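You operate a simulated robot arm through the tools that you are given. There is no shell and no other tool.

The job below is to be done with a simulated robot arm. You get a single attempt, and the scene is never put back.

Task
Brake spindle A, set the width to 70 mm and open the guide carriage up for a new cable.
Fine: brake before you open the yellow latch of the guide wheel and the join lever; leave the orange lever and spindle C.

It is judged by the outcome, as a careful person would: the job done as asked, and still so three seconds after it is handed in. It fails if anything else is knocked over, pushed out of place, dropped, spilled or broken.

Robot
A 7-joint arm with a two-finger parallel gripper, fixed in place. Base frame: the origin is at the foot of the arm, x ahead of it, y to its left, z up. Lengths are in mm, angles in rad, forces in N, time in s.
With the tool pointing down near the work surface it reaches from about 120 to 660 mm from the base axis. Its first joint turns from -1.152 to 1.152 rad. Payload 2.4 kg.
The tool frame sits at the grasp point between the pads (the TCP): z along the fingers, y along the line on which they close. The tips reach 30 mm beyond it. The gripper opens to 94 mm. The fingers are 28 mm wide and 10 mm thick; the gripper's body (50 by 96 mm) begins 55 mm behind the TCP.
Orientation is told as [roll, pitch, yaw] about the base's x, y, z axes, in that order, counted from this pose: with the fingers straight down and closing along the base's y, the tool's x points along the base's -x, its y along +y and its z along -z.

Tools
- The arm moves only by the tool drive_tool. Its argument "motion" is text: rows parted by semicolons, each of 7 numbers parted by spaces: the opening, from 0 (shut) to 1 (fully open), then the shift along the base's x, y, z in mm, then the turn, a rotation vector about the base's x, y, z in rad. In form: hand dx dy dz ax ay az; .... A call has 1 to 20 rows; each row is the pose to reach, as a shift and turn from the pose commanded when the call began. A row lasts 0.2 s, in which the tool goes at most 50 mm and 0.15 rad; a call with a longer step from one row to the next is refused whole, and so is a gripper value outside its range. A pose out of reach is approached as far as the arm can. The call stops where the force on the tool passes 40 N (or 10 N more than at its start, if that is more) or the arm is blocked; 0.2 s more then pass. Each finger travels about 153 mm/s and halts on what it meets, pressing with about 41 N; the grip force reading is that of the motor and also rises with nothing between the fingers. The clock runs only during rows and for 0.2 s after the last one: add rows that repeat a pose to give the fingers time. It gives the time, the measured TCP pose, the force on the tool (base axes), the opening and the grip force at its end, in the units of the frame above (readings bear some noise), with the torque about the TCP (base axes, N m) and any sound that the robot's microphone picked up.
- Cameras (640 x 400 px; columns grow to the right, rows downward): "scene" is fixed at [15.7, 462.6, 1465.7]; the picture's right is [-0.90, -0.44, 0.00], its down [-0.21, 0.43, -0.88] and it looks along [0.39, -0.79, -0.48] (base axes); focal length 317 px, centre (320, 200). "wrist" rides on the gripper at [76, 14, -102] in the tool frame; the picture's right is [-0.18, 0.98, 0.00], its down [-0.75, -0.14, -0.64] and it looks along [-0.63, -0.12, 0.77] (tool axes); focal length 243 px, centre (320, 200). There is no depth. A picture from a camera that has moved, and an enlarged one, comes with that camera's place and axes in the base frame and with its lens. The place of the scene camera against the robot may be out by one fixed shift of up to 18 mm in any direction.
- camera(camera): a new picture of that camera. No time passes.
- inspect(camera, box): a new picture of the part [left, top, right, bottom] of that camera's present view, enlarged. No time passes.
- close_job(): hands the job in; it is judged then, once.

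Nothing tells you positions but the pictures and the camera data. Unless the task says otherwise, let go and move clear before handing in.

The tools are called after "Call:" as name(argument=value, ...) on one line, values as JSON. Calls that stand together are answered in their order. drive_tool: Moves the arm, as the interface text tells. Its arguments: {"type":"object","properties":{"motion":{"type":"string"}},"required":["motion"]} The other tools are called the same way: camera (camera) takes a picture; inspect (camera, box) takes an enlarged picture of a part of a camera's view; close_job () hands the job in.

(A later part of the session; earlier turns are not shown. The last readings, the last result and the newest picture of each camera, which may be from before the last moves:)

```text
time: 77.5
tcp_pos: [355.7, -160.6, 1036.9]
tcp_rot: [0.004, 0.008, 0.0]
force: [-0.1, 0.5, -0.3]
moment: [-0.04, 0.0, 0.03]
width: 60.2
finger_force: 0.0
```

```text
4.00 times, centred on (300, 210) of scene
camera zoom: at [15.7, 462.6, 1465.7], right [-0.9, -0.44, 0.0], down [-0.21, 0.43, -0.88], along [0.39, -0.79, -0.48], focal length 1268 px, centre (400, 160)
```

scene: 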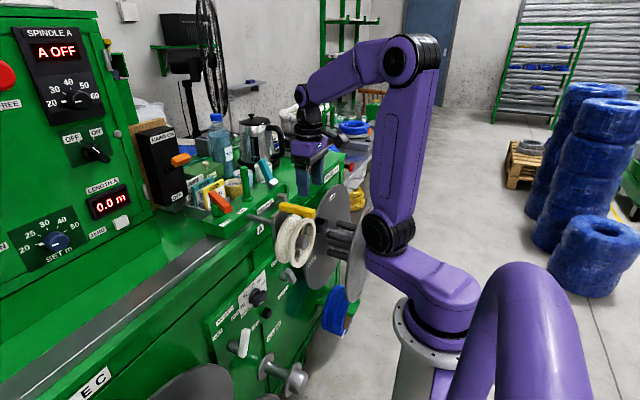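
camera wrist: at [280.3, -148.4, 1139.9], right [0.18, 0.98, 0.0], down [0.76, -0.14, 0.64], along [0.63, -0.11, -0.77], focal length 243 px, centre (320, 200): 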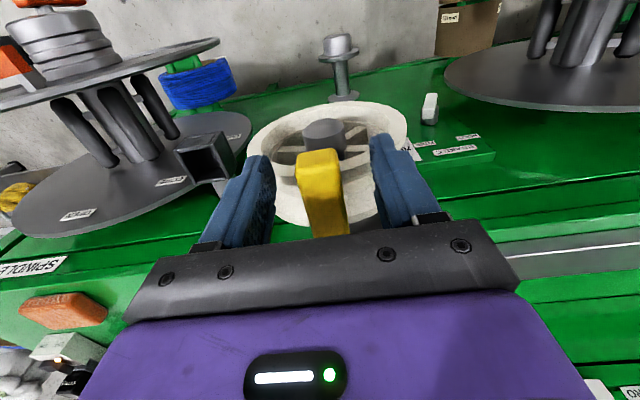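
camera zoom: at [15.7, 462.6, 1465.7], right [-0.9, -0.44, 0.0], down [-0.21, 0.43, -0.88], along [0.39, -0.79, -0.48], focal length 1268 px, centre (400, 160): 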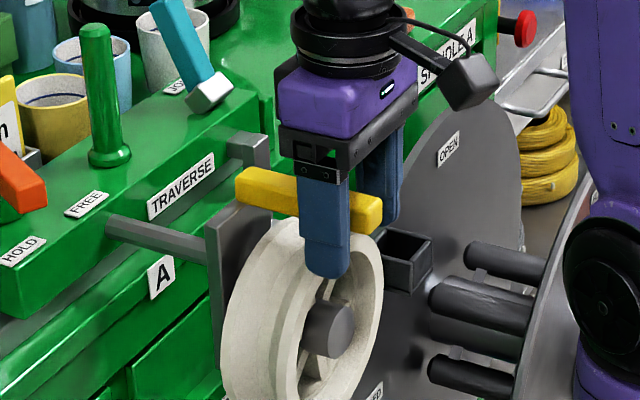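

The fingers straddle the latch near its free end. I'll close on it.

Call:
drive_tool(motion="0.45 0 0 0 0 0 0; 0.3 0 0 0 0 0 0; 0.1 0 0 0 0 0 0; 0.1 0 0 0 0 0 0")

Call:
inspect(camera="scene", box=[240, 160, 360, 260])

```text
time: 78.5
tcp_pos: [354.6, -160.4, 1037.0]
tcp_rot: [0.008, 0.006, -0.003]
force: [-0.7, 9.8, 0.6]
moment: [-0.07, -0.06, -0.07]
width: 26.4
finger_force: 45.1
```

```text
4.00 times, centred on (300, 210) of scene
camera zoom: at [15.7, 462.9, 1465.6], right [-0.9, -0.44, 0.0], down [-0.21, 0.43, -0.88], along [0.39, -0.79, -0.48], focal length 1268 px, centre (400, 160)
```

zoom: 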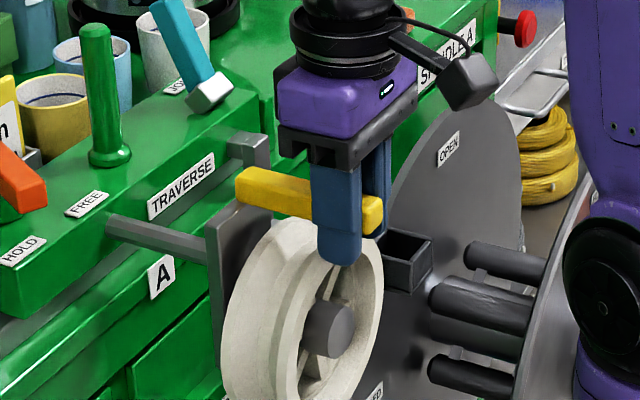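

Gripped (26 mm wide). Now a gentle lift test of a few millimetres to see if it hinges up.

Call:
drive_tool(motion="0.1 0 0 2 0 0 0; 0.1 0 0 4 0 0 0; 0.1 0 0 6 0 0 0; 0.1 0 0 6 0 0 0")

Call:
inspect(camera="scene", box=[240, 160, 360, 260])

```text
time: 79.5
tcp_pos: [355.3, -159.4, 1042.6]
tcp_rot: [0.008, 0.009, 0.0]
force: [2.3, 9.8, -18.0]
moment: [-0.11, 1.22, -0.02]
width: 26.1
finger_force: 45.2
```

```text
4.00 times, centred on (300, 210) of scene
camera zoom: at [16.0, 462.8, 1465.7], right [-0.9, -0.44, 0.0], down [-0.21, 0.43, -0.88], along [0.38, -0.79, -0.48], focal length 1268 px, centre (400, 160)
```

zoom: 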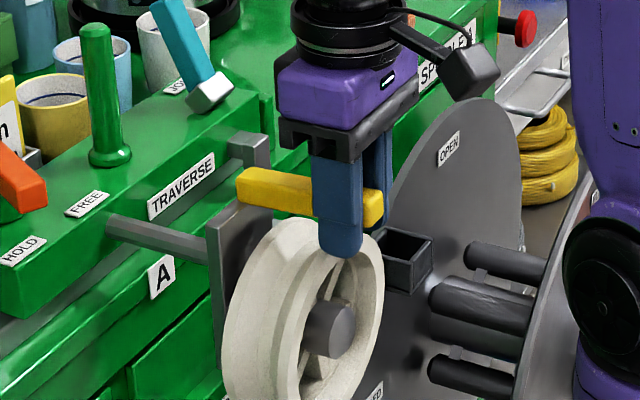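

Lifting is resisted (18 N and a large moment), so it doesn't hinge upward. I'll unload and test a small sideways motion instead.

Call:
drive_tool(motion="0.1 0 0 -3 0 0 0; 0.1 0 0 -6 0 0 0; 0.1 0 4 -6 0 0 0; 0.1 0 4 -6 0 0 0")

Call:
inspect(camera="scene", box=[240, 160, 360, 260])

```text
time: 80.5
tcp_pos: [354.2, -159.1, 1038.8]
tcp_rot: [-0.003, -0.002, -0.002]
force: [-0.5, -20.8, 9.7]
moment: [-0.2, -0.79, 0.32]
width: 26.4
finger_force: 44.5
```

```text
4.00 times, centred on (300, 210) of scene
camera zoom: at [15.5, 462.0, 1465.9], right [-0.9, -0.44, 0.0], down [-0.21, 0.43, -0.88], along [0.39, -0.79, -0.48], focal length 1268 px, centre (400, 160)
```

zoom: 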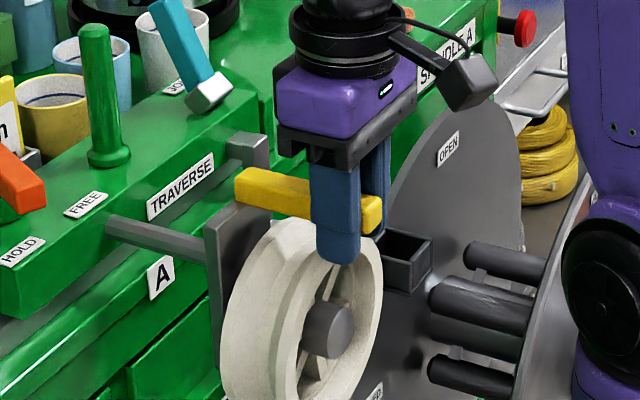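

+y is resisted too. I'll test the other direction (−y).

Call:
drive_tool(motion="0.1 0 -3 0 0 0 0; 0.1 0 -6 0 0 0 0; 0.1 0 -8 0 0 0 0; 0.1 0 -8 0 0 0 0")

Call:
inspect(camera="scene", box=[240, 160, 360, 260])

```text
time: 81.6
tcp_pos: [355.2, -159.5, 1038.1]
tcp_rot: [0.015, 0.009, 0.004]
force: [-1.3, 6.3, 6.2]
moment: [-0.12, -0.01, -0.22]
width: 26.5
finger_force: 45.5
stopped in row 4: the force on the tool passed its limit at 41 N (the readings are from after the stop); the commanded pose is now the measured one
```

```text
4.00 times, centred on (300, 210) of scene
camera zoom: at [15.6, 462.8, 1465.7], right [-0.9, -0.44, 0.0], down [-0.21, 0.43, -0.88], along [0.39, -0.79, -0.48], focal length 1268 px, centre (400, 160)
```

zoom: 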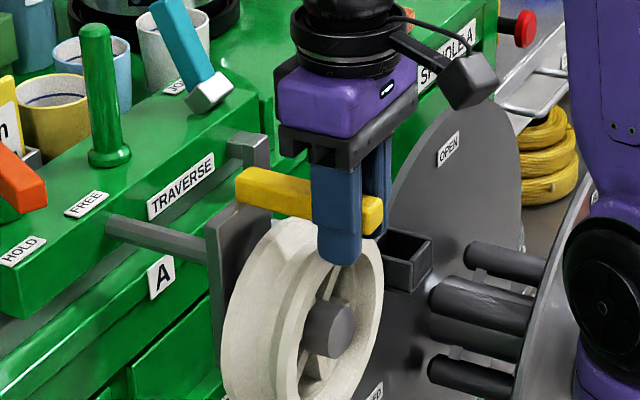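

Comparing pictures, the free end did rise about 5 mm during the lift, so it does hinge up at the plate, just stiffly. I'll lift it along an arc about the hinge (≈x 436, z 1022), turning the hand with it.

Call:
drive_tool(motion="0.1 0.6 0 3.5 0 0.044 0; 0.1 1.5 0 7 0 0.087 0; 0.1 2.7 0 10.5 0 0.131 0; 0.1 4 0 13.8 0 0.1745 0; 0.1 4 0 13.8 0 0.1745 0")

Call:
inspect(camera="scene", box=[240, 160, 360, 260])

```text
time: 82.8
tcp_pos: [358.5, -161.0, 1051.7]
tcp_rot: [0.014, 0.188, 0.002]
force: [-14.2, 7.8, 0.5]
moment: [-0.17, 0.2, -0.16]
width: 26.2
finger_force: 44.8
```

```text
4.00 times, centred on (300, 210) of scene
camera zoom: at [15.2, 462.8, 1465.7], right [-0.9, -0.44, 0.0], down [-0.21, 0.43, -0.88], along [0.39, -0.79, -0.48], focal length 1268 px, centre (400, 160)
```

zoom: 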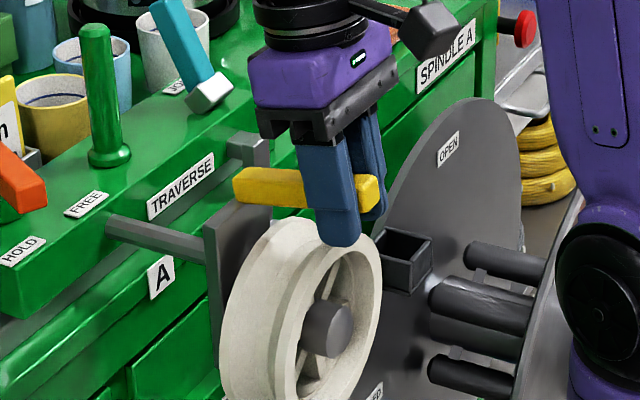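

It is swinging up. I'll continue the arc, easing back slightly in x to avoid pushing the wheel assembly.

Call:
drive_tool(motion="0.1 -0.5 0 3 0 0.044 0; 0.1 0.5 0 6.6 0 0.087 0; 0.1 2 0 9.8 0 0.131 0; 0.1 3.5 0 12.9 0 0.1745 0; 0.1 5 0 16 0 0.22 0; 0.1 7 0 19 0 0.26 0; 0.1 7 0 19 0 0.26 0")

Call:
inspect(camera="scene", box=[240, 160, 360, 260])

```text
time: 84.4
tcp_pos: [366.3, -161.4, 1068.6]
tcp_rot: [0.013, 0.445, 0.002]
force: [-10.5, 10.8, -10.0]
moment: [-0.28, 1.08, -0.22]
width: 26.2
finger_force: 45.1
```

```text
4.00 times, centred on (300, 210) of scene
camera zoom: at [15.5, 462.9, 1465.6], right [-0.9, -0.44, 0.0], down [-0.21, 0.43, -0.88], along [0.39, -0.79, -0.48], focal length 1268 px, centre (400, 160)
```

zoom: 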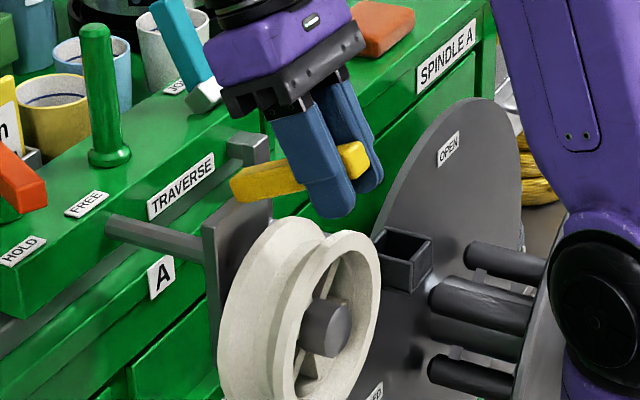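

The latch is up about 25°. I'll keep following the arc in small steps with the refined hinge (≈430,1028), easing off the +x push.

Call:
drive_tool(motion="0.1 1.5 0 5 0 0.08 0; 0.1 5 0 9.5 0 0.16 0; 0.1 8.5 0 13 0 0.23 0; 0.1 8.5 0 13 0 0.23 0")

Call:
inspect(camera="scene", box=[240, 160, 360, 260])

```text
time: 85.4
tcp_pos: [376.0, -159.2, 1082.7]
tcp_rot: [0.011, 0.667, 0.003]
force: [0.2, 10.0, 20.2]
moment: [-0.22, -1.21, -0.01]
width: 26.2
finger_force: 45.0
```

```text
4.00 times, centred on (300, 210) of scene
camera zoom: at [15.4, 463.0, 1465.6], right [-0.9, -0.44, 0.0], down [-0.21, 0.43, -0.88], along [0.39, -0.79, -0.48], focal length 1268 px, centre (400, 160)
```

zoom: 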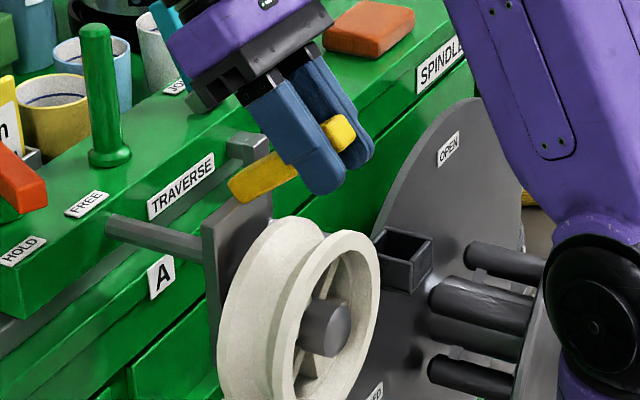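

The force has reversed: the latch now pushes upward, as if past its snap-over point. I'll continue following the arc.

Call:
drive_tool(motion="0.1 4 0 6 0 0.08 0; 0.1 9 0 10 0 0.16 0; 0.1 14 0 13.5 0 0.24 0; 0.1 14 0 13.5 0 0.24 0")

Call:
inspect(camera="scene", box=[240, 160, 360, 260])

Call:
camera(camera="scene")

```text
time: 86.4
tcp_pos: [387.8, -159.0, 1096.7]
tcp_rot: [0.016, 0.914, 0.006]
force: [-0.4, 12.2, 19.3]
moment: [-0.32, -0.81, 0.08]
width: 26.5
finger_force: 45.0
```

```text
4.00 times, centred on (300, 210) of scene
camera zoom: at [15.4, 463.1, 1465.6], right [-0.9, -0.44, 0.0], down [-0.21, 0.43, -0.88], along [0.39, -0.79, -0.48], focal length 1268 px, centre (400, 160)
```

zoom: 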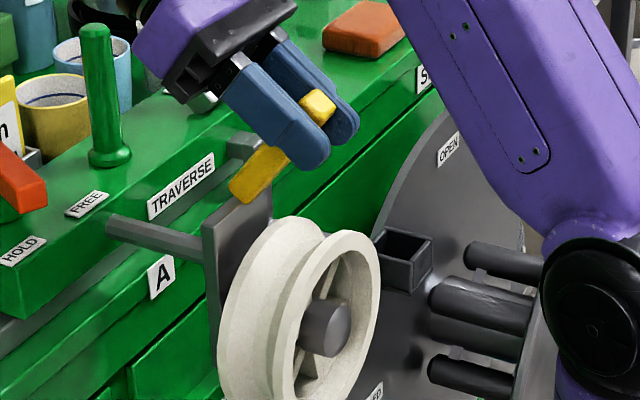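

```text
taken
```

scene: 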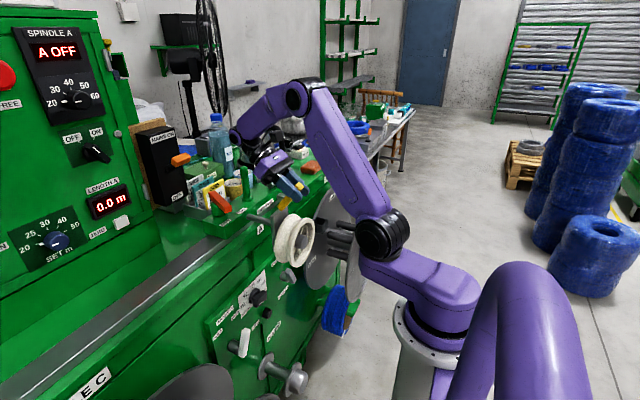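

The latch is at about 52° and still pushing upward. I'll open the fingers here and see where it settles.

Call:
drive_tool(motion="0.35 0 0 0 0 0 0; 0.45 0 0 0 0 0 0; 0.45 0 0 0 0 0 0")

Call:
inspect(camera="scene", box=[240, 160, 360, 260])

Call:
camera(camera="wrist")

```text
time: 87.2
tcp_pos: [388.8, -160.3, 1094.3]
tcp_rot: [0.015, 0.913, 0.004]
force: [-0.2, 0.4, -1.0]
moment: [0.0, -0.01, -0.01]
width: 42.1
finger_force: 0.1
```

```text
4.00 times, centred on (300, 210) of scene
camera zoom: at [15.7, 462.6, 1465.7], right [-0.9, -0.44, 0.0], down [-0.21, 0.43, -0.88], along [0.39, -0.79, -0.48], focal length 1268 px, centre (400, 160)
```

zoom: 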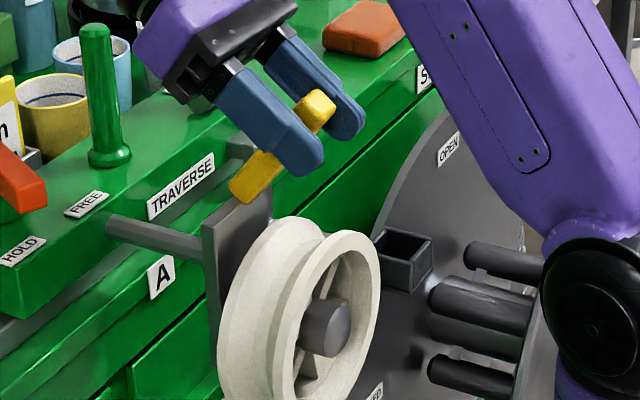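

```text
taken
camera wrist: at [424.1, -149.1, 1218.5], right [0.12, 0.98, -0.14], down [0.97, -0.15, -0.2], along [-0.22, -0.11, -0.97], focal length 243 px, centre (320, 200)
```

wrist: 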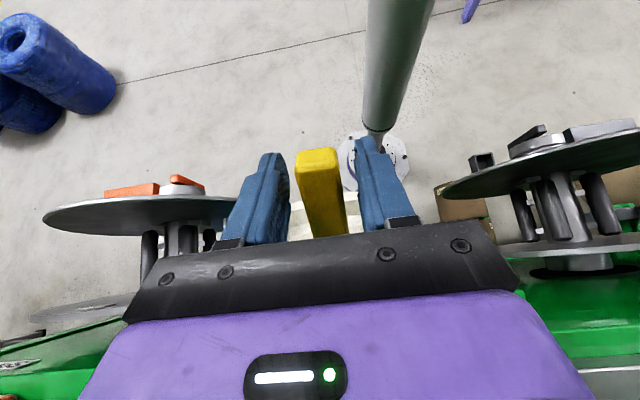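

It stays where it is (about 52°), so friction holds it. To open it fully I'll rotate the open hand back around the bar, regrip, and turn it further.

Call:
drive_tool(motion="0.45 0 0 0 0 -0.13 0; 0.45 0 0 0 0 -0.26 0; 0.45 0 0 0 0 -0.39 0; 0.45 0 0 0 0 -0.52 0; 0.45 0 0 0 0 -0.62 0; 0.45 0 0 0 0 -0.62 0")

Call:
inspect(camera="scene", box=[240, 160, 360, 260])

Call:
camera(camera="wrist")

```text
time: 88.6
tcp_pos: [389.0, -160.2, 1095.0]
tcp_rot: [0.012, 0.292, 0.005]
force: [-0.6, 0.6, -0.3]
moment: [0.02, 0.02, 0.01]
width: 42.1
finger_force: 0.1
```

```text
4.00 times, centred on (300, 210) of scene
camera zoom: at [15.7, 462.6, 1465.7], right [-0.9, -0.44, 0.0], down [-0.21, 0.43, -0.88], along [0.39, -0.79, -0.48], focal length 1268 px, centre (400, 160)
```

zoom: 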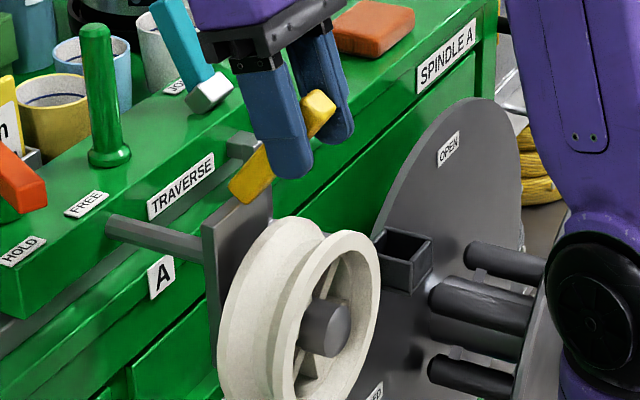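

```text
taken
camera wrist: at [346.1, -149.4, 1216.2], right [0.18, 0.98, -0.04], down [0.91, -0.15, 0.4], along [0.38, -0.11, -0.92], focal length 243 px, centre (320, 200)
```

wrist: 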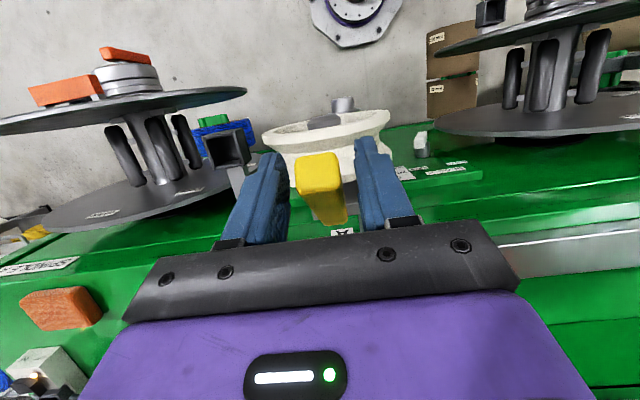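

Bar unchanged at ~52°. I'll regrip and turn it further about its hinge.

Call:
drive_tool(motion="0.3 0 0 0 0 0 0; 0.1 0 0 0 0 0 0; 0.1 0 0 0 0 0 0; 0.1 3.5 0 2.2 0 0.06 0; 0.1 7.5 0 4.3 0 0.12 0; 0.1 12 0 6.4 0 0.18 0; 0.1 16 0 8 0 0.24 0; 0.1 16 0 8 0 0.24 0")

Call:
inspect(camera="scene", box=[240, 160, 360, 260])

```text
time: 90.4
tcp_pos: [405.9, -159.2, 1104.5]
tcp_rot: [0.01, 0.53, 0.003]
force: [2.7, 8.3, 19.7]
moment: [-0.63, -0.75, -0.12]
width: 26.2
finger_force: 44.8
```

```text
4.00 times, centred on (300, 210) of scene
camera zoom: at [15.5, 463.0, 1465.6], right [-0.9, -0.44, 0.0], down [-0.21, 0.43, -0.88], along [0.39, -0.79, -0.48], focal length 1268 px, centre (400, 160)
```

zoom: 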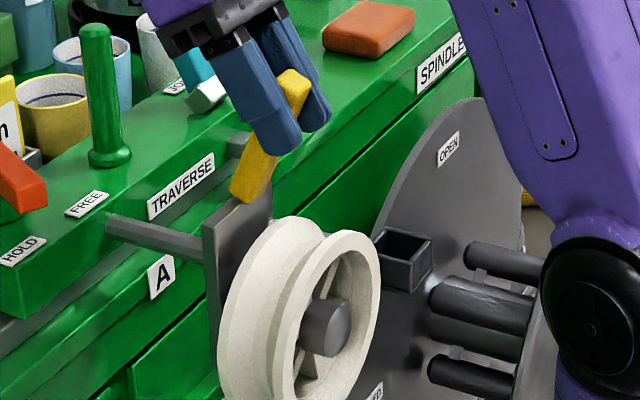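

Now about 68° and moving. I'll continue toward upright and beyond, until I feel a stop.

Call:
drive_tool(motion="0.1 4.5 0 2.5 0 0.06 0; 0.1 9 0 3.5 0 0.12 0; 0.1 13.5 0 4.5 0 0.18 0; 0.1 18.5 0 5 0 0.24 0; 0.1 18.5 0 5 0 0.24 0")

Call:
inspect(camera="scene", box=[240, 160, 360, 260])

```text
time: 91.6
tcp_pos: [422.5, -160.0, 1109.8]
tcp_rot: [0.016, 0.776, 0.005]
force: [-6.0, 13.3, 20.2]
moment: [-0.7, 0.33, -0.07]
width: 26.3
finger_force: 45.1
```

```text
4.00 times, centred on (300, 210) of scene
camera zoom: at [15.2, 463.1, 1465.5], right [-0.9, -0.44, 0.0], down [-0.21, 0.43, -0.88], along [0.39, -0.79, -0.48], focal length 1268 px, centre (400, 160)
```

zoom: 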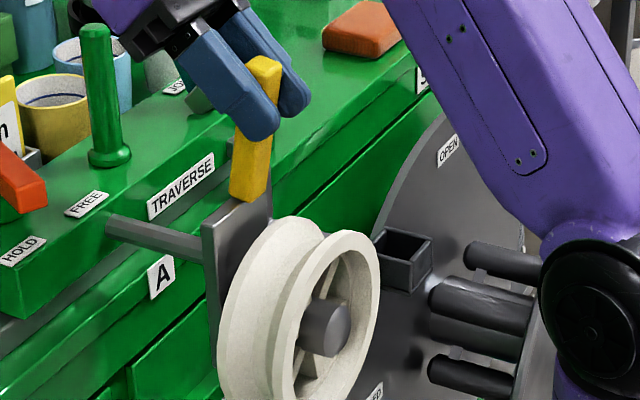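

Near vertical now. I'll continue gently past vertical to find the stop.

Call:
drive_tool(motion="0.1 4.5 0 1.5 0 0.06 0; 0.1 9 0 1.8 0 0.12 0; 0.1 14 0 1.5 0 0.18 0; 0.1 14 0 1.5 0 0.18 0")

Call:
inspect(camera="scene", box=[240, 160, 360, 260])

```text
time: 92.4
tcp_pos: [406.6, -160.5, 1106.7]
tcp_rot: [-0.008, 0.936, -0.024]
force: [2.9, -20.9, -4.5]
moment: [0.26, -0.07, 0.31]
width: 26.8
finger_force: 15.1
out of reach, approached as far as the arm can: row 2, 3, 4
stopped in row 4: the force on the tool passed its limit at 46 N (the readings are from after the stop); the commanded pose is now the measured one
```

```text
4.00 times, centred on (300, 210) of scene
camera zoom: at [15.8, 461.8, 1466.0], right [-0.9, -0.44, 0.0], down [-0.21, 0.43, -0.88], along [0.38, -0.79, -0.48], focal length 1268 px, centre (400, 160)
```

zoom: 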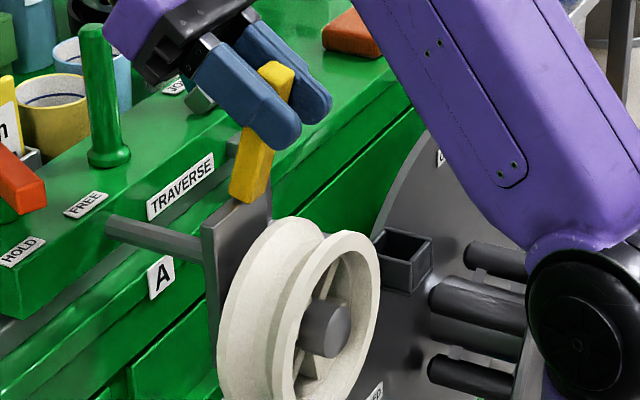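

The hand hit its wrist limit and came back slightly (bar ~70°). I'll release, rotate the hand back around the bar, and regrip for the last part.

Call:
drive_tool(motion="0.35 0 0 0 0 0 0; 0.45 0 0 0 0 0 0; 0.45 0 0 0 0 -0.13 0; 0.45 0 0 0 0 -0.26 0; 0.45 0 0 0 0 -0.39 0; 0.45 0 0 0 0 -0.52 0; 0.45 0 0 0 0 -0.66 0; 0.45 0 0 0 0 -0.76 0; 0.45 0 0 0 0 -0.76 0")

Call:
inspect(camera="scene", box=[240, 160, 360, 260])

Call:
camera(camera="wrist")

```text
time: 94.4
tcp_pos: [409.1, -156.6, 1106.6]
tcp_rot: [0.012, 0.182, -0.01]
force: [-0.3, 0.1, 0.6]
moment: [0.01, 0.02, 0.01]
width: 42.3
finger_force: 0.2
```

```text
4.00 times, centred on (300, 210) of scene
camera zoom: at [15.7, 462.6, 1465.7], right [-0.9, -0.44, 0.0], down [-0.21, 0.43, -0.88], along [0.39, -0.79, -0.48], focal length 1268 px, centre (400, 160)
```

zoom: 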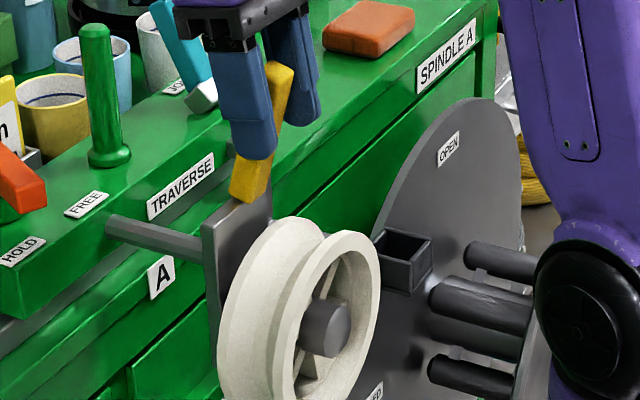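

```text
taken
camera wrist: at [353.1, -143.6, 1221.6], right [0.19, 0.98, -0.02], down [0.85, -0.16, 0.5], along [0.48, -0.12, -0.87], focal length 243 px, centre (320, 200)
```

wrist: 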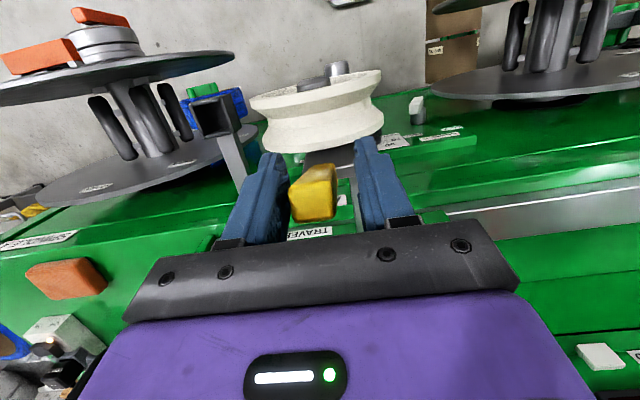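

I'll centre on the bar, grip, and turn it through vertical to its stop.

Call:
drive_tool(motion="0.45 0 -4 0 0 0 0; 0.3 0 -4 0 0 0 0; 0.1 0 -4 0 0 0 0; 0.1 0 -4 0 0 0 0; 0.1 4.5 -4 1.5 0 0.06 0; 0.1 9.5 -4 2.2 0 0.12 0; 0.1 14.5 -4 3 0 0.18 0; 0.1 19.3 -4 3.2 0 0.24 0; 0.1 19.3 -4 3.2 0 0.24 0")

Call:
inspect(camera="scene", box=[240, 160, 360, 260])

```text
time: 96.4
tcp_pos: [425.4, -158.9, 1110.1]
tcp_rot: [0.01, 0.428, -0.011]
force: [-21.8, 3.8, 11.7]
moment: [0.31, -0.6, 0.28]
width: 26.0
finger_force: 45.0
```

```text
4.00 times, centred on (300, 210) of scene
camera zoom: at [14.8, 462.7, 1465.7], right [-0.9, -0.44, 0.0], down [-0.21, 0.43, -0.88], along [0.39, -0.79, -0.48], focal length 1268 px, centre (400, 160)
```

zoom: 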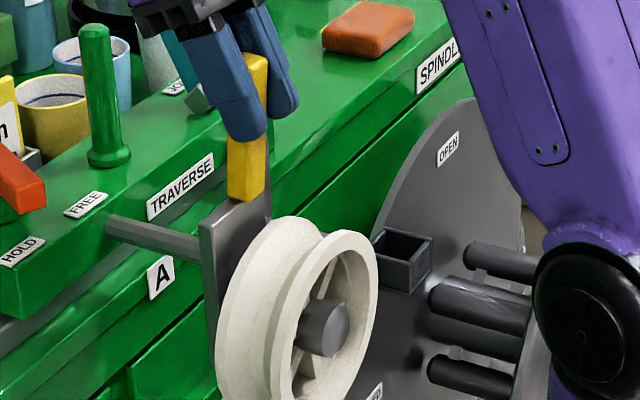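

The latch now stands about 82° open and further pushing only shoves the assembly, so that's its stop. I'll release it and withdraw upward.

Call:
drive_tool(motion="0.3 -2 -1 0 0 0 0; 0.5 -3 -1 0 0 0 0; 0.5 -3 -1 0 0 0 0; 0.5 5 -1 20 0 0 0; 0.5 12 -1 45 0 0 0; 0.5 20 -1 75 0 0 0; 0.5 28 -1 110 0 0 0; 0.5 28 -1 110 0 0 0")

Call:
inspect(camera="scene", box=[240, 160, 360, 260])

Call:
inspect(camera="scene", box=[260, 195, 340, 245])

Call:
camera(camera="wrist")

```text
time: 98.2
tcp_pos: [455.8, -160.3, 1220.6]
tcp_rot: [0.008, 0.42, -0.009]
force: [0.4, 0.4, 0.1]
moment: [-0.02, 0.01, 0.01]
width: 47.2
finger_force: 0.1
```

```text
4.00 times, centred on (300, 210) of scene
camera zoom: at [15.7, 462.6, 1465.7], right [-0.9, -0.44, 0.0], down [-0.21, 0.43, -0.88], along [0.39, -0.79, -0.48], focal length 1268 px, centre (400, 160)
```

zoom: 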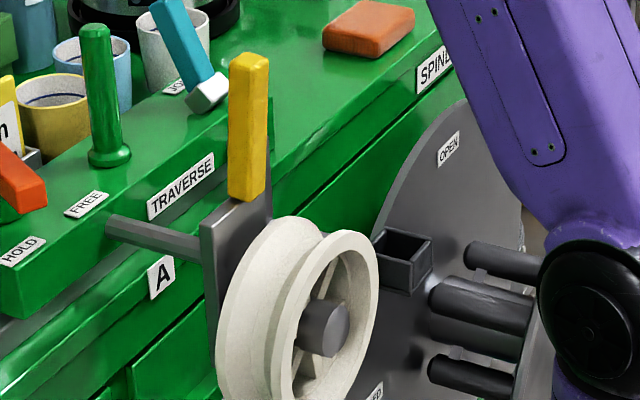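

```text
8.00 times, centred on (300, 220) of scene
camera zoom: at [15.7, 462.6, 1465.7], right [-0.9, -0.44, 0.0], down [-0.21, 0.43, -0.88], along [0.39, -0.79, -0.48], focal length 2536 px, centre (480, 40)
```

zoom: 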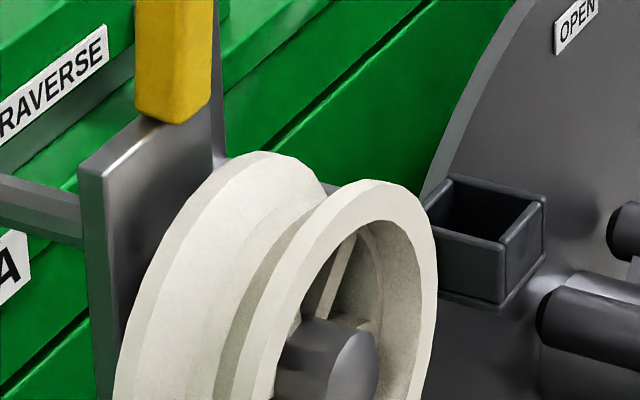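

```text
taken
camera wrist: at [429.9, -147.7, 1345.0], right [0.18, 0.98, -0.07], down [0.95, -0.16, 0.28], along [0.26, -0.11, -0.96], focal length 243 px, centre (320, 200)
```

wrist: 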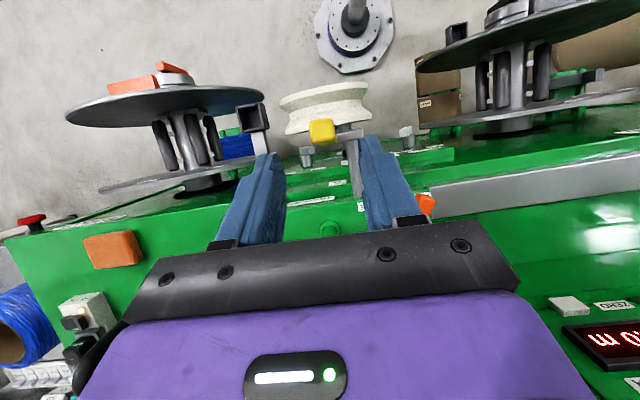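

The latch stands open by itself. The wheel assembly has been nudged about 13 mm inward (+x) in total, so I'll look at the plate and rod from above to plan pushing it gently back.

Call:
inspect(camera="wrist", box=[260, 70, 420, 230])

Call:
camera(camera="scene")

```text
2.50 times, centred on (340, 150) of wrist
camera zoom: at [429.9, -147.7, 1345.0], right [0.18, 0.98, -0.07], down [0.95, -0.16, 0.28], along [0.26, -0.11, -0.96], focal length 606 px, centre (270, 325)
```

zoom: 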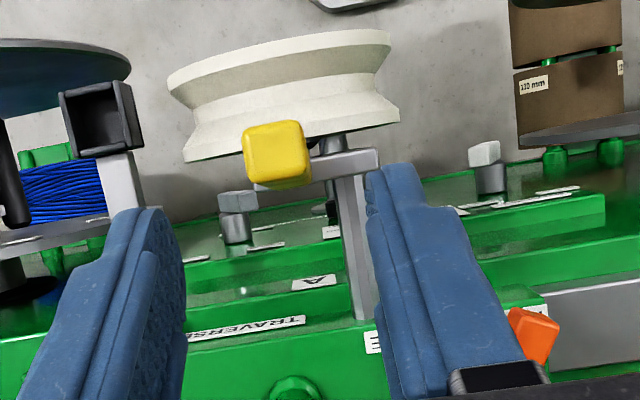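

```text
taken
```

scene: 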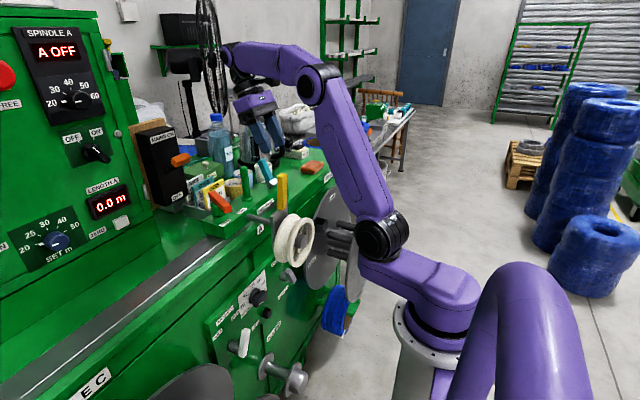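

Plate: back face near x≈445, y from −178 to −115, top near z≈1028, with the rod at y≈−130. I'll bring closed fingers down behind the plate at y≈−149, clear of the rod, post and orange lever.

Call:
drive_tool(motion="0.2 10 4 0 0 -0.04 0; 0 20 8 0 0 -0.08 0; 0 29 11 0 0 -0.12 0; 0 29 11 -30 0 -0.12 0; 0 29 11 -60 0 -0.12 0; 0 29 11 -90 0 -0.12 0; 0 29 11 -90 0 -0.12 0")

Call:
camera(camera="wrist")

Call:
inspect(camera="scene", box=[220, 140, 360, 260])

```text
time: 99.8
tcp_pos: [484.9, -149.6, 1129.9]
tcp_rot: [0.007, 0.3, -0.011]
force: [-0.2, 0.6, -0.1]
moment: [-0.02, 0.0, -0.01]
width: 0.0
finger_force: 32.8
```

```text
taken
camera wrist: at [443.3, -137.5, 1250.2], right [0.19, 0.98, -0.05], down [0.91, -0.16, 0.39], along [0.37, -0.12, -0.92], focal length 243 px, centre (320, 200)
```

wrist: 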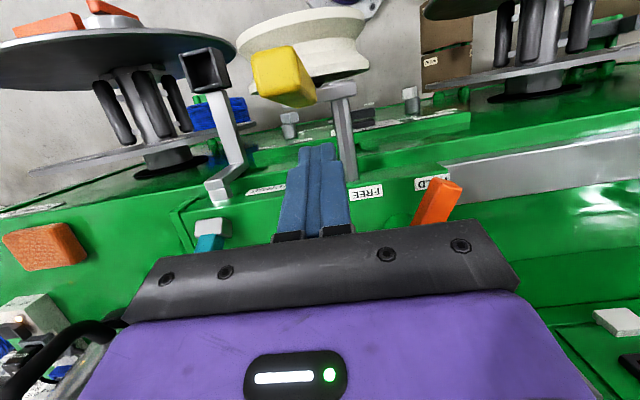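

```text
3.33 times, centred on (290, 200) of scene
camera zoom: at [15.7, 462.6, 1465.7], right [-0.9, -0.44, 0.0], down [-0.21, 0.43, -0.88], along [0.39, -0.79, -0.48], focal length 1057 px, centre (420, 200)
```

zoom: 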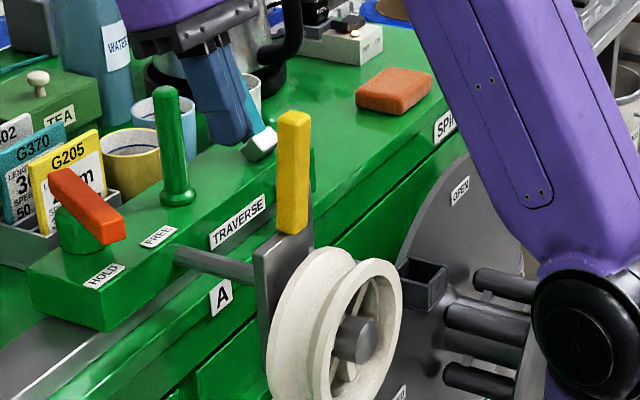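

Fingers are lined up between the plate and the block, just beside the rod. Lowering to the level of the plate.

Call:
drive_tool(motion="0 0 0 -25 0 0 0; 0 0 0 -50 0 0 0; 0 0 0 -75 0 0 0; 0 0 0 -95 0 0 0; 0 0 0 -95 0 0 0")

Call:
camera(camera="wrist")

Call:
inspect(camera="scene", box=[220, 140, 360, 260])

```text
time: 101.0
tcp_pos: [484.4, -150.2, 1034.4]
tcp_rot: [0.011, 0.3, -0.01]
force: [-0.1, 0.1, 0.2]
moment: [0.03, -0.01, -0.01]
width: 0.0
finger_force: 33.0
```

```text
taken
camera wrist: at [443.0, -137.7, 1154.8], right [0.19, 0.98, -0.05], down [0.91, -0.16, 0.39], along [0.37, -0.11, -0.92], focal length 243 px, centre (320, 200)
```

wrist: 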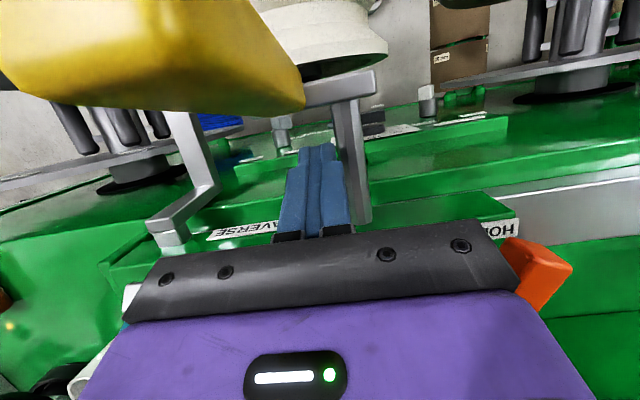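

```text
3.33 times, centred on (290, 200) of scene
camera zoom: at [15.7, 462.6, 1465.7], right [-0.9, -0.44, 0.0], down [-0.21, 0.43, -0.88], along [0.39, -0.79, -0.48], focal length 1057 px, centre (420, 200)
```

zoom: 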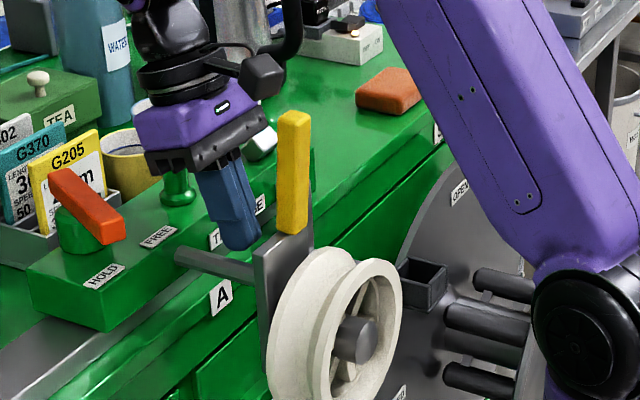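

Fingers are behind the plate; the camera block will pass just above the latch top, so I'll raise 5 mm first and then approach the plate slowly in −x.

Call:
drive_tool(motion="0 0 0 5 0 0 0; 0 -6 0 5 0 0 0; 0 -12 0 5 0 0 0; 0 -15 0 5 0 0 0; 0 -15 0 5 0 0 0")

Call:
inspect(camera="scene", box=[220, 140, 360, 260])

Call:
inspect(camera="scene", box=[260, 195, 340, 245])

Call:
camera(camera="wrist")

```text
time: 102.2
tcp_pos: [469.1, -150.3, 1040.3]
tcp_rot: [0.009, 0.3, -0.011]
force: [-0.8, 1.6, 0.1]
moment: [0.0, 0.02, -0.01]
width: 0.0
finger_force: 32.8
```

```text
3.33 times, centred on (290, 200) of scene
camera zoom: at [15.7, 462.6, 1465.7], right [-0.9, -0.44, 0.0], down [-0.21, 0.43, -0.88], along [0.39, -0.79, -0.48], focal length 1057 px, centre (420, 200)
```

zoom: 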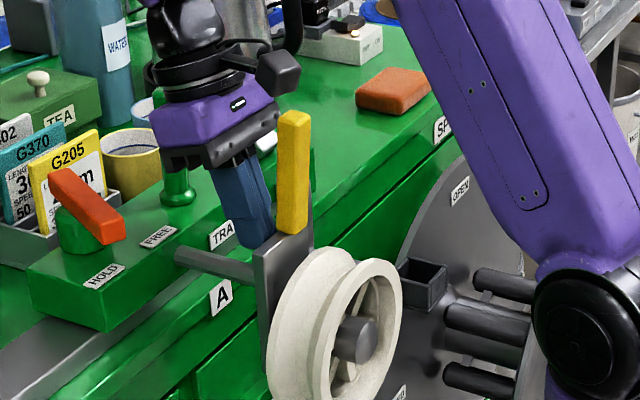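

```text
8.00 times, centred on (300, 220) of scene
camera zoom: at [15.7, 462.6, 1465.7], right [-0.9, -0.44, 0.0], down [-0.21, 0.43, -0.88], along [0.39, -0.79, -0.48], focal length 2536 px, centre (480, 40)
```

zoom: 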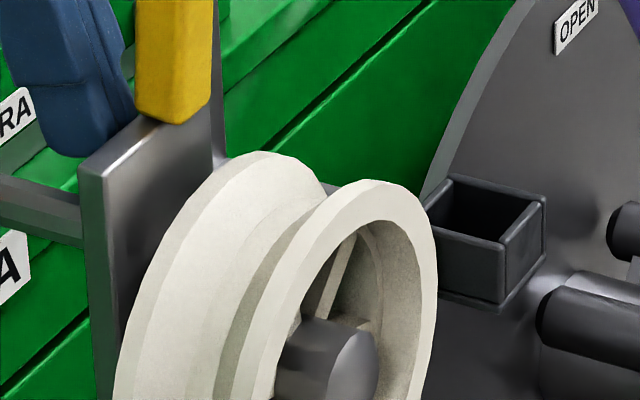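

```text
taken
camera wrist: at [428.0, -138.0, 1160.4], right [0.19, 0.98, -0.05], down [0.91, -0.16, 0.39], along [0.37, -0.11, -0.92], focal length 243 px, centre (320, 200)
```

wrist: 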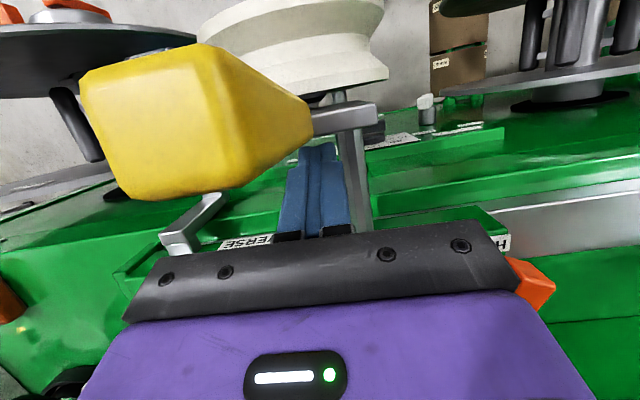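

Fingertips are right behind the plate's upper edge. I'll push −x in small steps and watch the force.

Call:
drive_tool(motion="0 -2 0 0 0 0 0; 0 -4 0 0 0 0 0; 0 -6 0 0 0 0 0; 0 -6 0 0 0 0 0")

Call:
inspect(camera="scene", box=[260, 195, 340, 245])

```text
time: 103.2
tcp_pos: [465.4, -150.7, 1040.9]
tcp_rot: [0.006, 0.291, -0.008]
force: [23.7, -1.4, 1.7]
moment: [-0.03, -0.54, 0.04]
width: 0.2
finger_force: 33.0
```

```text
8.00 times, centred on (300, 220) of scene
camera zoom: at [16.4, 462.5, 1465.7], right [-0.9, -0.44, 0.0], down [-0.21, 0.43, -0.88], along [0.38, -0.79, -0.48], focal length 2536 px, centre (480, 40)
```

zoom: 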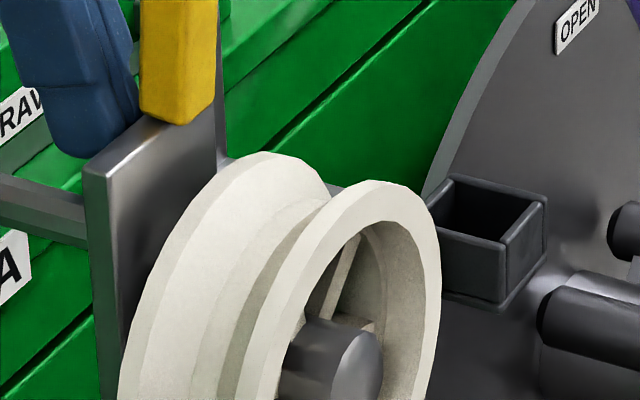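

The assembly slides back at about 24 N. I'll continue in small increments until it matches its original position.

Call:
drive_tool(motion="0 -2 0 0 0 0 0; 0 -4 0 0 0 0 0; 0 -6 0 0 0 0 0; 0 -7 0 0 0 0 0; 0 -7 0 0 0 0 0")

Call:
inspect(camera="scene", box=[260, 195, 340, 245])

Call:
inspect(camera="scene", box=[220, 140, 360, 260])

```text
time: 104.4
tcp_pos: [461.9, -150.7, 1040.6]
tcp_rot: [0.006, 0.284, -0.01]
force: [33.4, 6.0, 2.0]
moment: [-0.25, -0.79, -0.11]
width: 0.1
finger_force: 33.3
```

```text
8.00 times, centred on (300, 220) of scene
camera zoom: at [16.7, 462.8, 1465.7], right [-0.9, -0.44, 0.0], down [-0.21, 0.43, -0.88], along [0.38, -0.79, -0.48], focal length 2536 px, centre (480, 40)
```

zoom: 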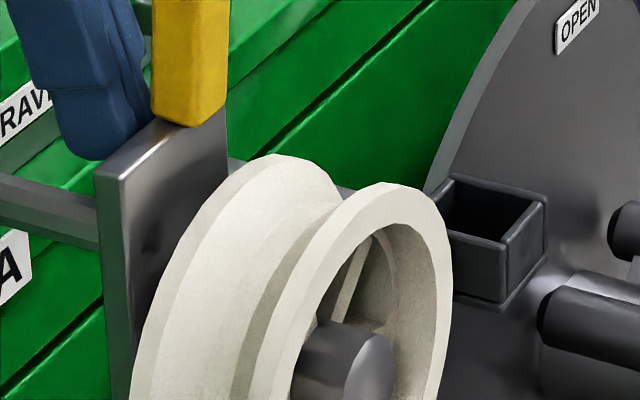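

```text
3.33 times, centred on (290, 200) of scene
camera zoom: at [16.7, 462.8, 1465.7], right [-0.9, -0.44, 0.0], down [-0.21, 0.43, -0.88], along [0.38, -0.79, -0.48], focal length 1057 px, centre (420, 200)
```

zoom: 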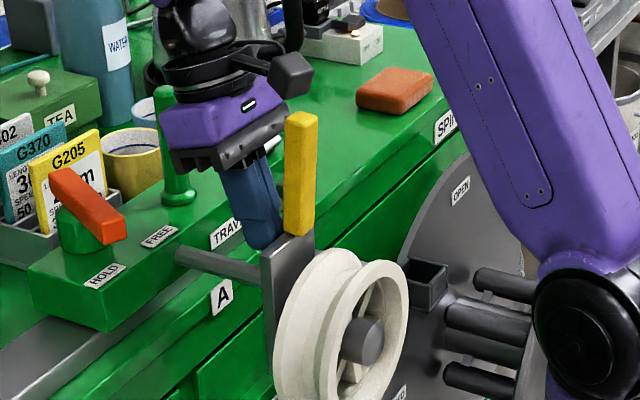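

About 7 mm remain. Continuing in small steps.

Call:
drive_tool(motion="0 -2 0 0 0 0 0; 0 -4 0 0 0 0 0; 0 -5.5 0 0 0 0 0; 0 -5.5 0 0 0 0 0")

Call:
inspect(camera="scene", box=[260, 195, 340, 245])

```text
time: 105.2
tcp_pos: [457.9, -150.8, 1041.2]
tcp_rot: [0.005, 0.274, -0.01]
force: [4.6, -0.1, 1.2]
moment: [-0.02, -0.07, 0.01]
width: 0.0
finger_force: 33.3
stopped in row 3: the force on the tool passed its limit at 45 N (the readings are from after the stop); the commanded pose is now the measured one
```

```text
8.00 times, centred on (300, 220) of scene
camera zoom: at [15.8, 462.6, 1465.7], right [-0.9, -0.44, 0.0], down [-0.21, 0.43, -0.88], along [0.38, -0.79, -0.48], focal length 2536 px, centre (480, 40)
```

zoom: 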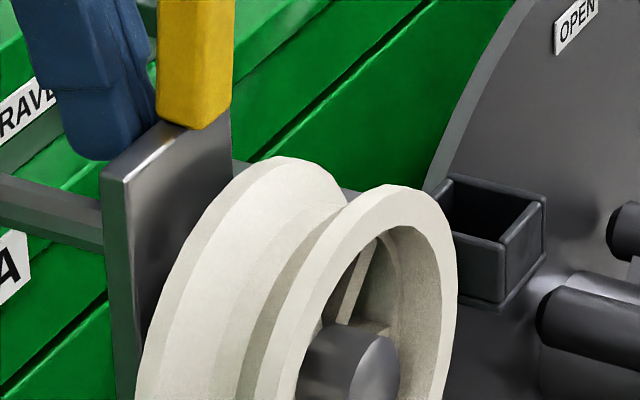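

About 4 mm left. Another small push.

Call:
drive_tool(motion="0 -2 0 0 0 0 0; 0 -4 0 0 0 0 0; 0 -6 0 0 0 0 0; 0 -8 0 0 0 0 0; 0 -9 0 0 0 0 0")

Call:
inspect(camera="scene", box=[260, 195, 340, 245])

```text
time: 106.4
tcp_pos: [455.7, -149.4, 1042.7]
tcp_rot: [0.003, 0.253, -0.009]
force: [3.8, 0.1, 0.4]
moment: [0.0, -0.02, 0.03]
width: 0.1
finger_force: 33.1
stopped in row 5: the force on the tool passed its limit at 40 N (the readings are from after the stop); the commanded pose is now the measured one
```

```text
8.00 times, centred on (300, 220) of scene
camera zoom: at [15.7, 462.6, 1465.7], right [-0.9, -0.44, 0.0], down [-0.21, 0.43, -0.88], along [0.38, -0.79, -0.48], focal length 2536 px, centre (480, 40)
```

zoom: 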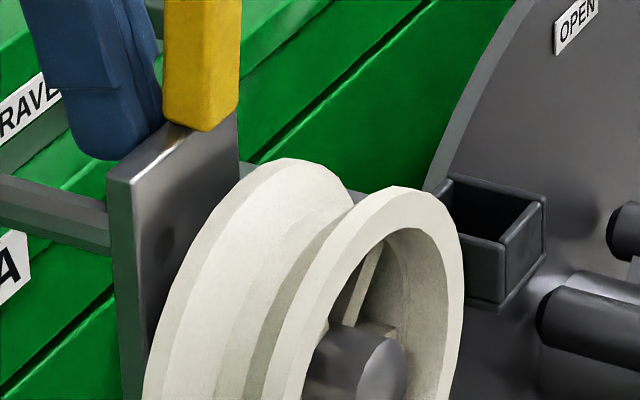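

Within about 2 mm of the original. One more small push.

Call:
drive_tool(motion="0 -2 0 0 0 0 0; 0 -4 0 0 0 0 0; 0 -6 0 0 0 0 0; 0 -8 0 0 0 0 0; 0 -9 0 0 0 0 0")

Call:
inspect(camera="scene", box=[260, 195, 340, 245])

```text
time: 107.4
tcp_pos: [452.9, -150.5, 1044.4]
tcp_rot: [-0.002, 0.231, -0.007]
force: [3.8, -1.2, -0.1]
moment: [-0.01, -0.09, 0.01]
width: 0.2
finger_force: 33.1
stopped in row 5: the force on the tool passed its limit at 41 N (the readings are from after the stop); the commanded pose is now the measured one
```

```text
8.00 times, centred on (300, 220) of scene
camera zoom: at [15.8, 462.6, 1465.7], right [-0.9, -0.44, 0.0], down [-0.21, 0.43, -0.88], along [0.38, -0.79, -0.48], focal length 2536 px, centre (480, 40)
```

zoom: 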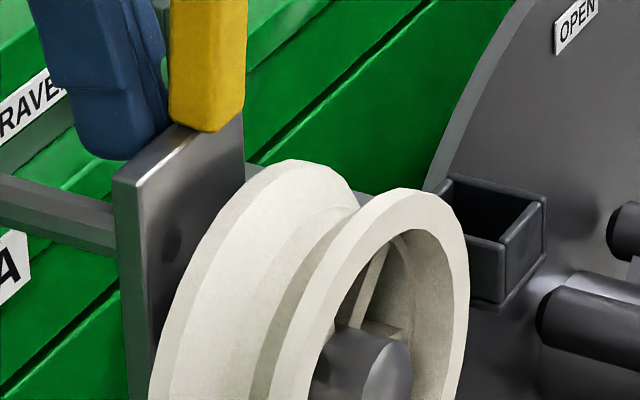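

The assembly now matches its original position. I'll back off +x, then rise clear and check everything.

Call:
drive_tool(motion="0 6 0 0 0 0 0; 0 14 0 0 0 0 0; 0 20 0 0 0 0 0; 0 22 0 35 0 0 0; 0 24 0 75 0 0 0; 0 24 0 115 0 0 0; 0 24 0 155 0 0 0; 0 24 0 190 0 0 0; 0 24 0 190 0 0 0")

Call:
camera(camera="scene")

Call:
inspect(camera="scene", box=[260, 195, 340, 245])

Call:
inspect(camera="scene", box=[180, 140, 400, 300])

```text
time: 109.4
tcp_pos: [475.0, -151.2, 1231.6]
tcp_rot: [-0.002, 0.232, -0.006]
force: [0.3, -0.4, -0.3]
moment: [0.02, -0.02, -0.01]
width: 0.0
finger_force: 33.5
```

```text
taken
```

scene: 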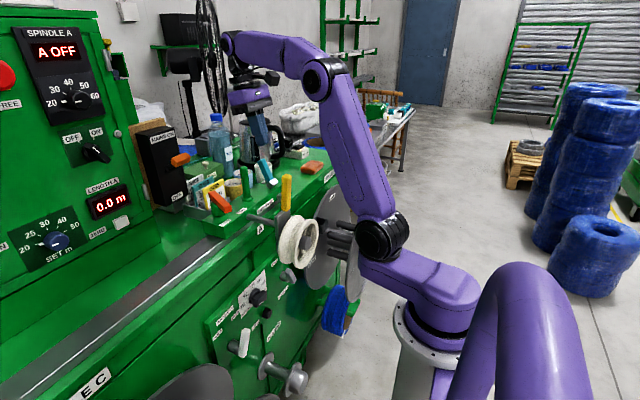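

```text
8.00 times, centred on (300, 220) of scene
camera zoom: at [15.7, 462.6, 1465.7], right [-0.9, -0.44, 0.0], down [-0.21, 0.43, -0.88], along [0.39, -0.79, -0.48], focal length 2536 px, centre (480, 40)
```

zoom: 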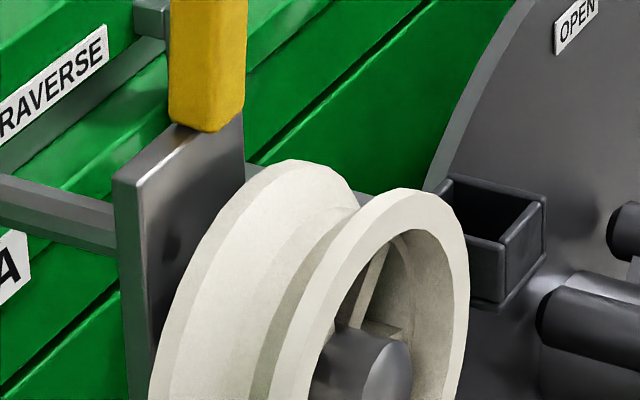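

```text
2.50 times, centred on (290, 220) of scene
camera zoom: at [15.7, 462.6, 1465.7], right [-0.9, -0.44, 0.0], down [-0.21, 0.43, -0.88], along [0.39, -0.79, -0.48], focal length 793 px, centre (395, 150)
```

zoom: 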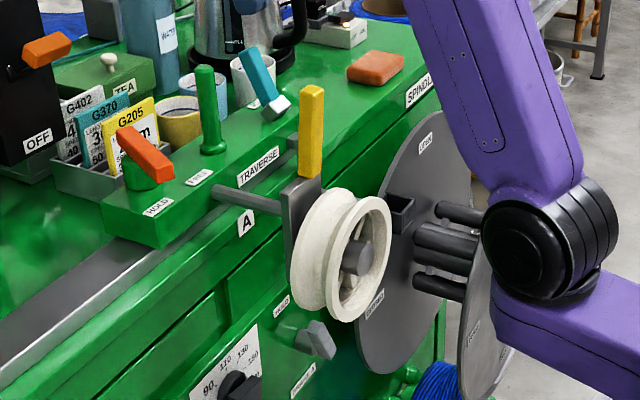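

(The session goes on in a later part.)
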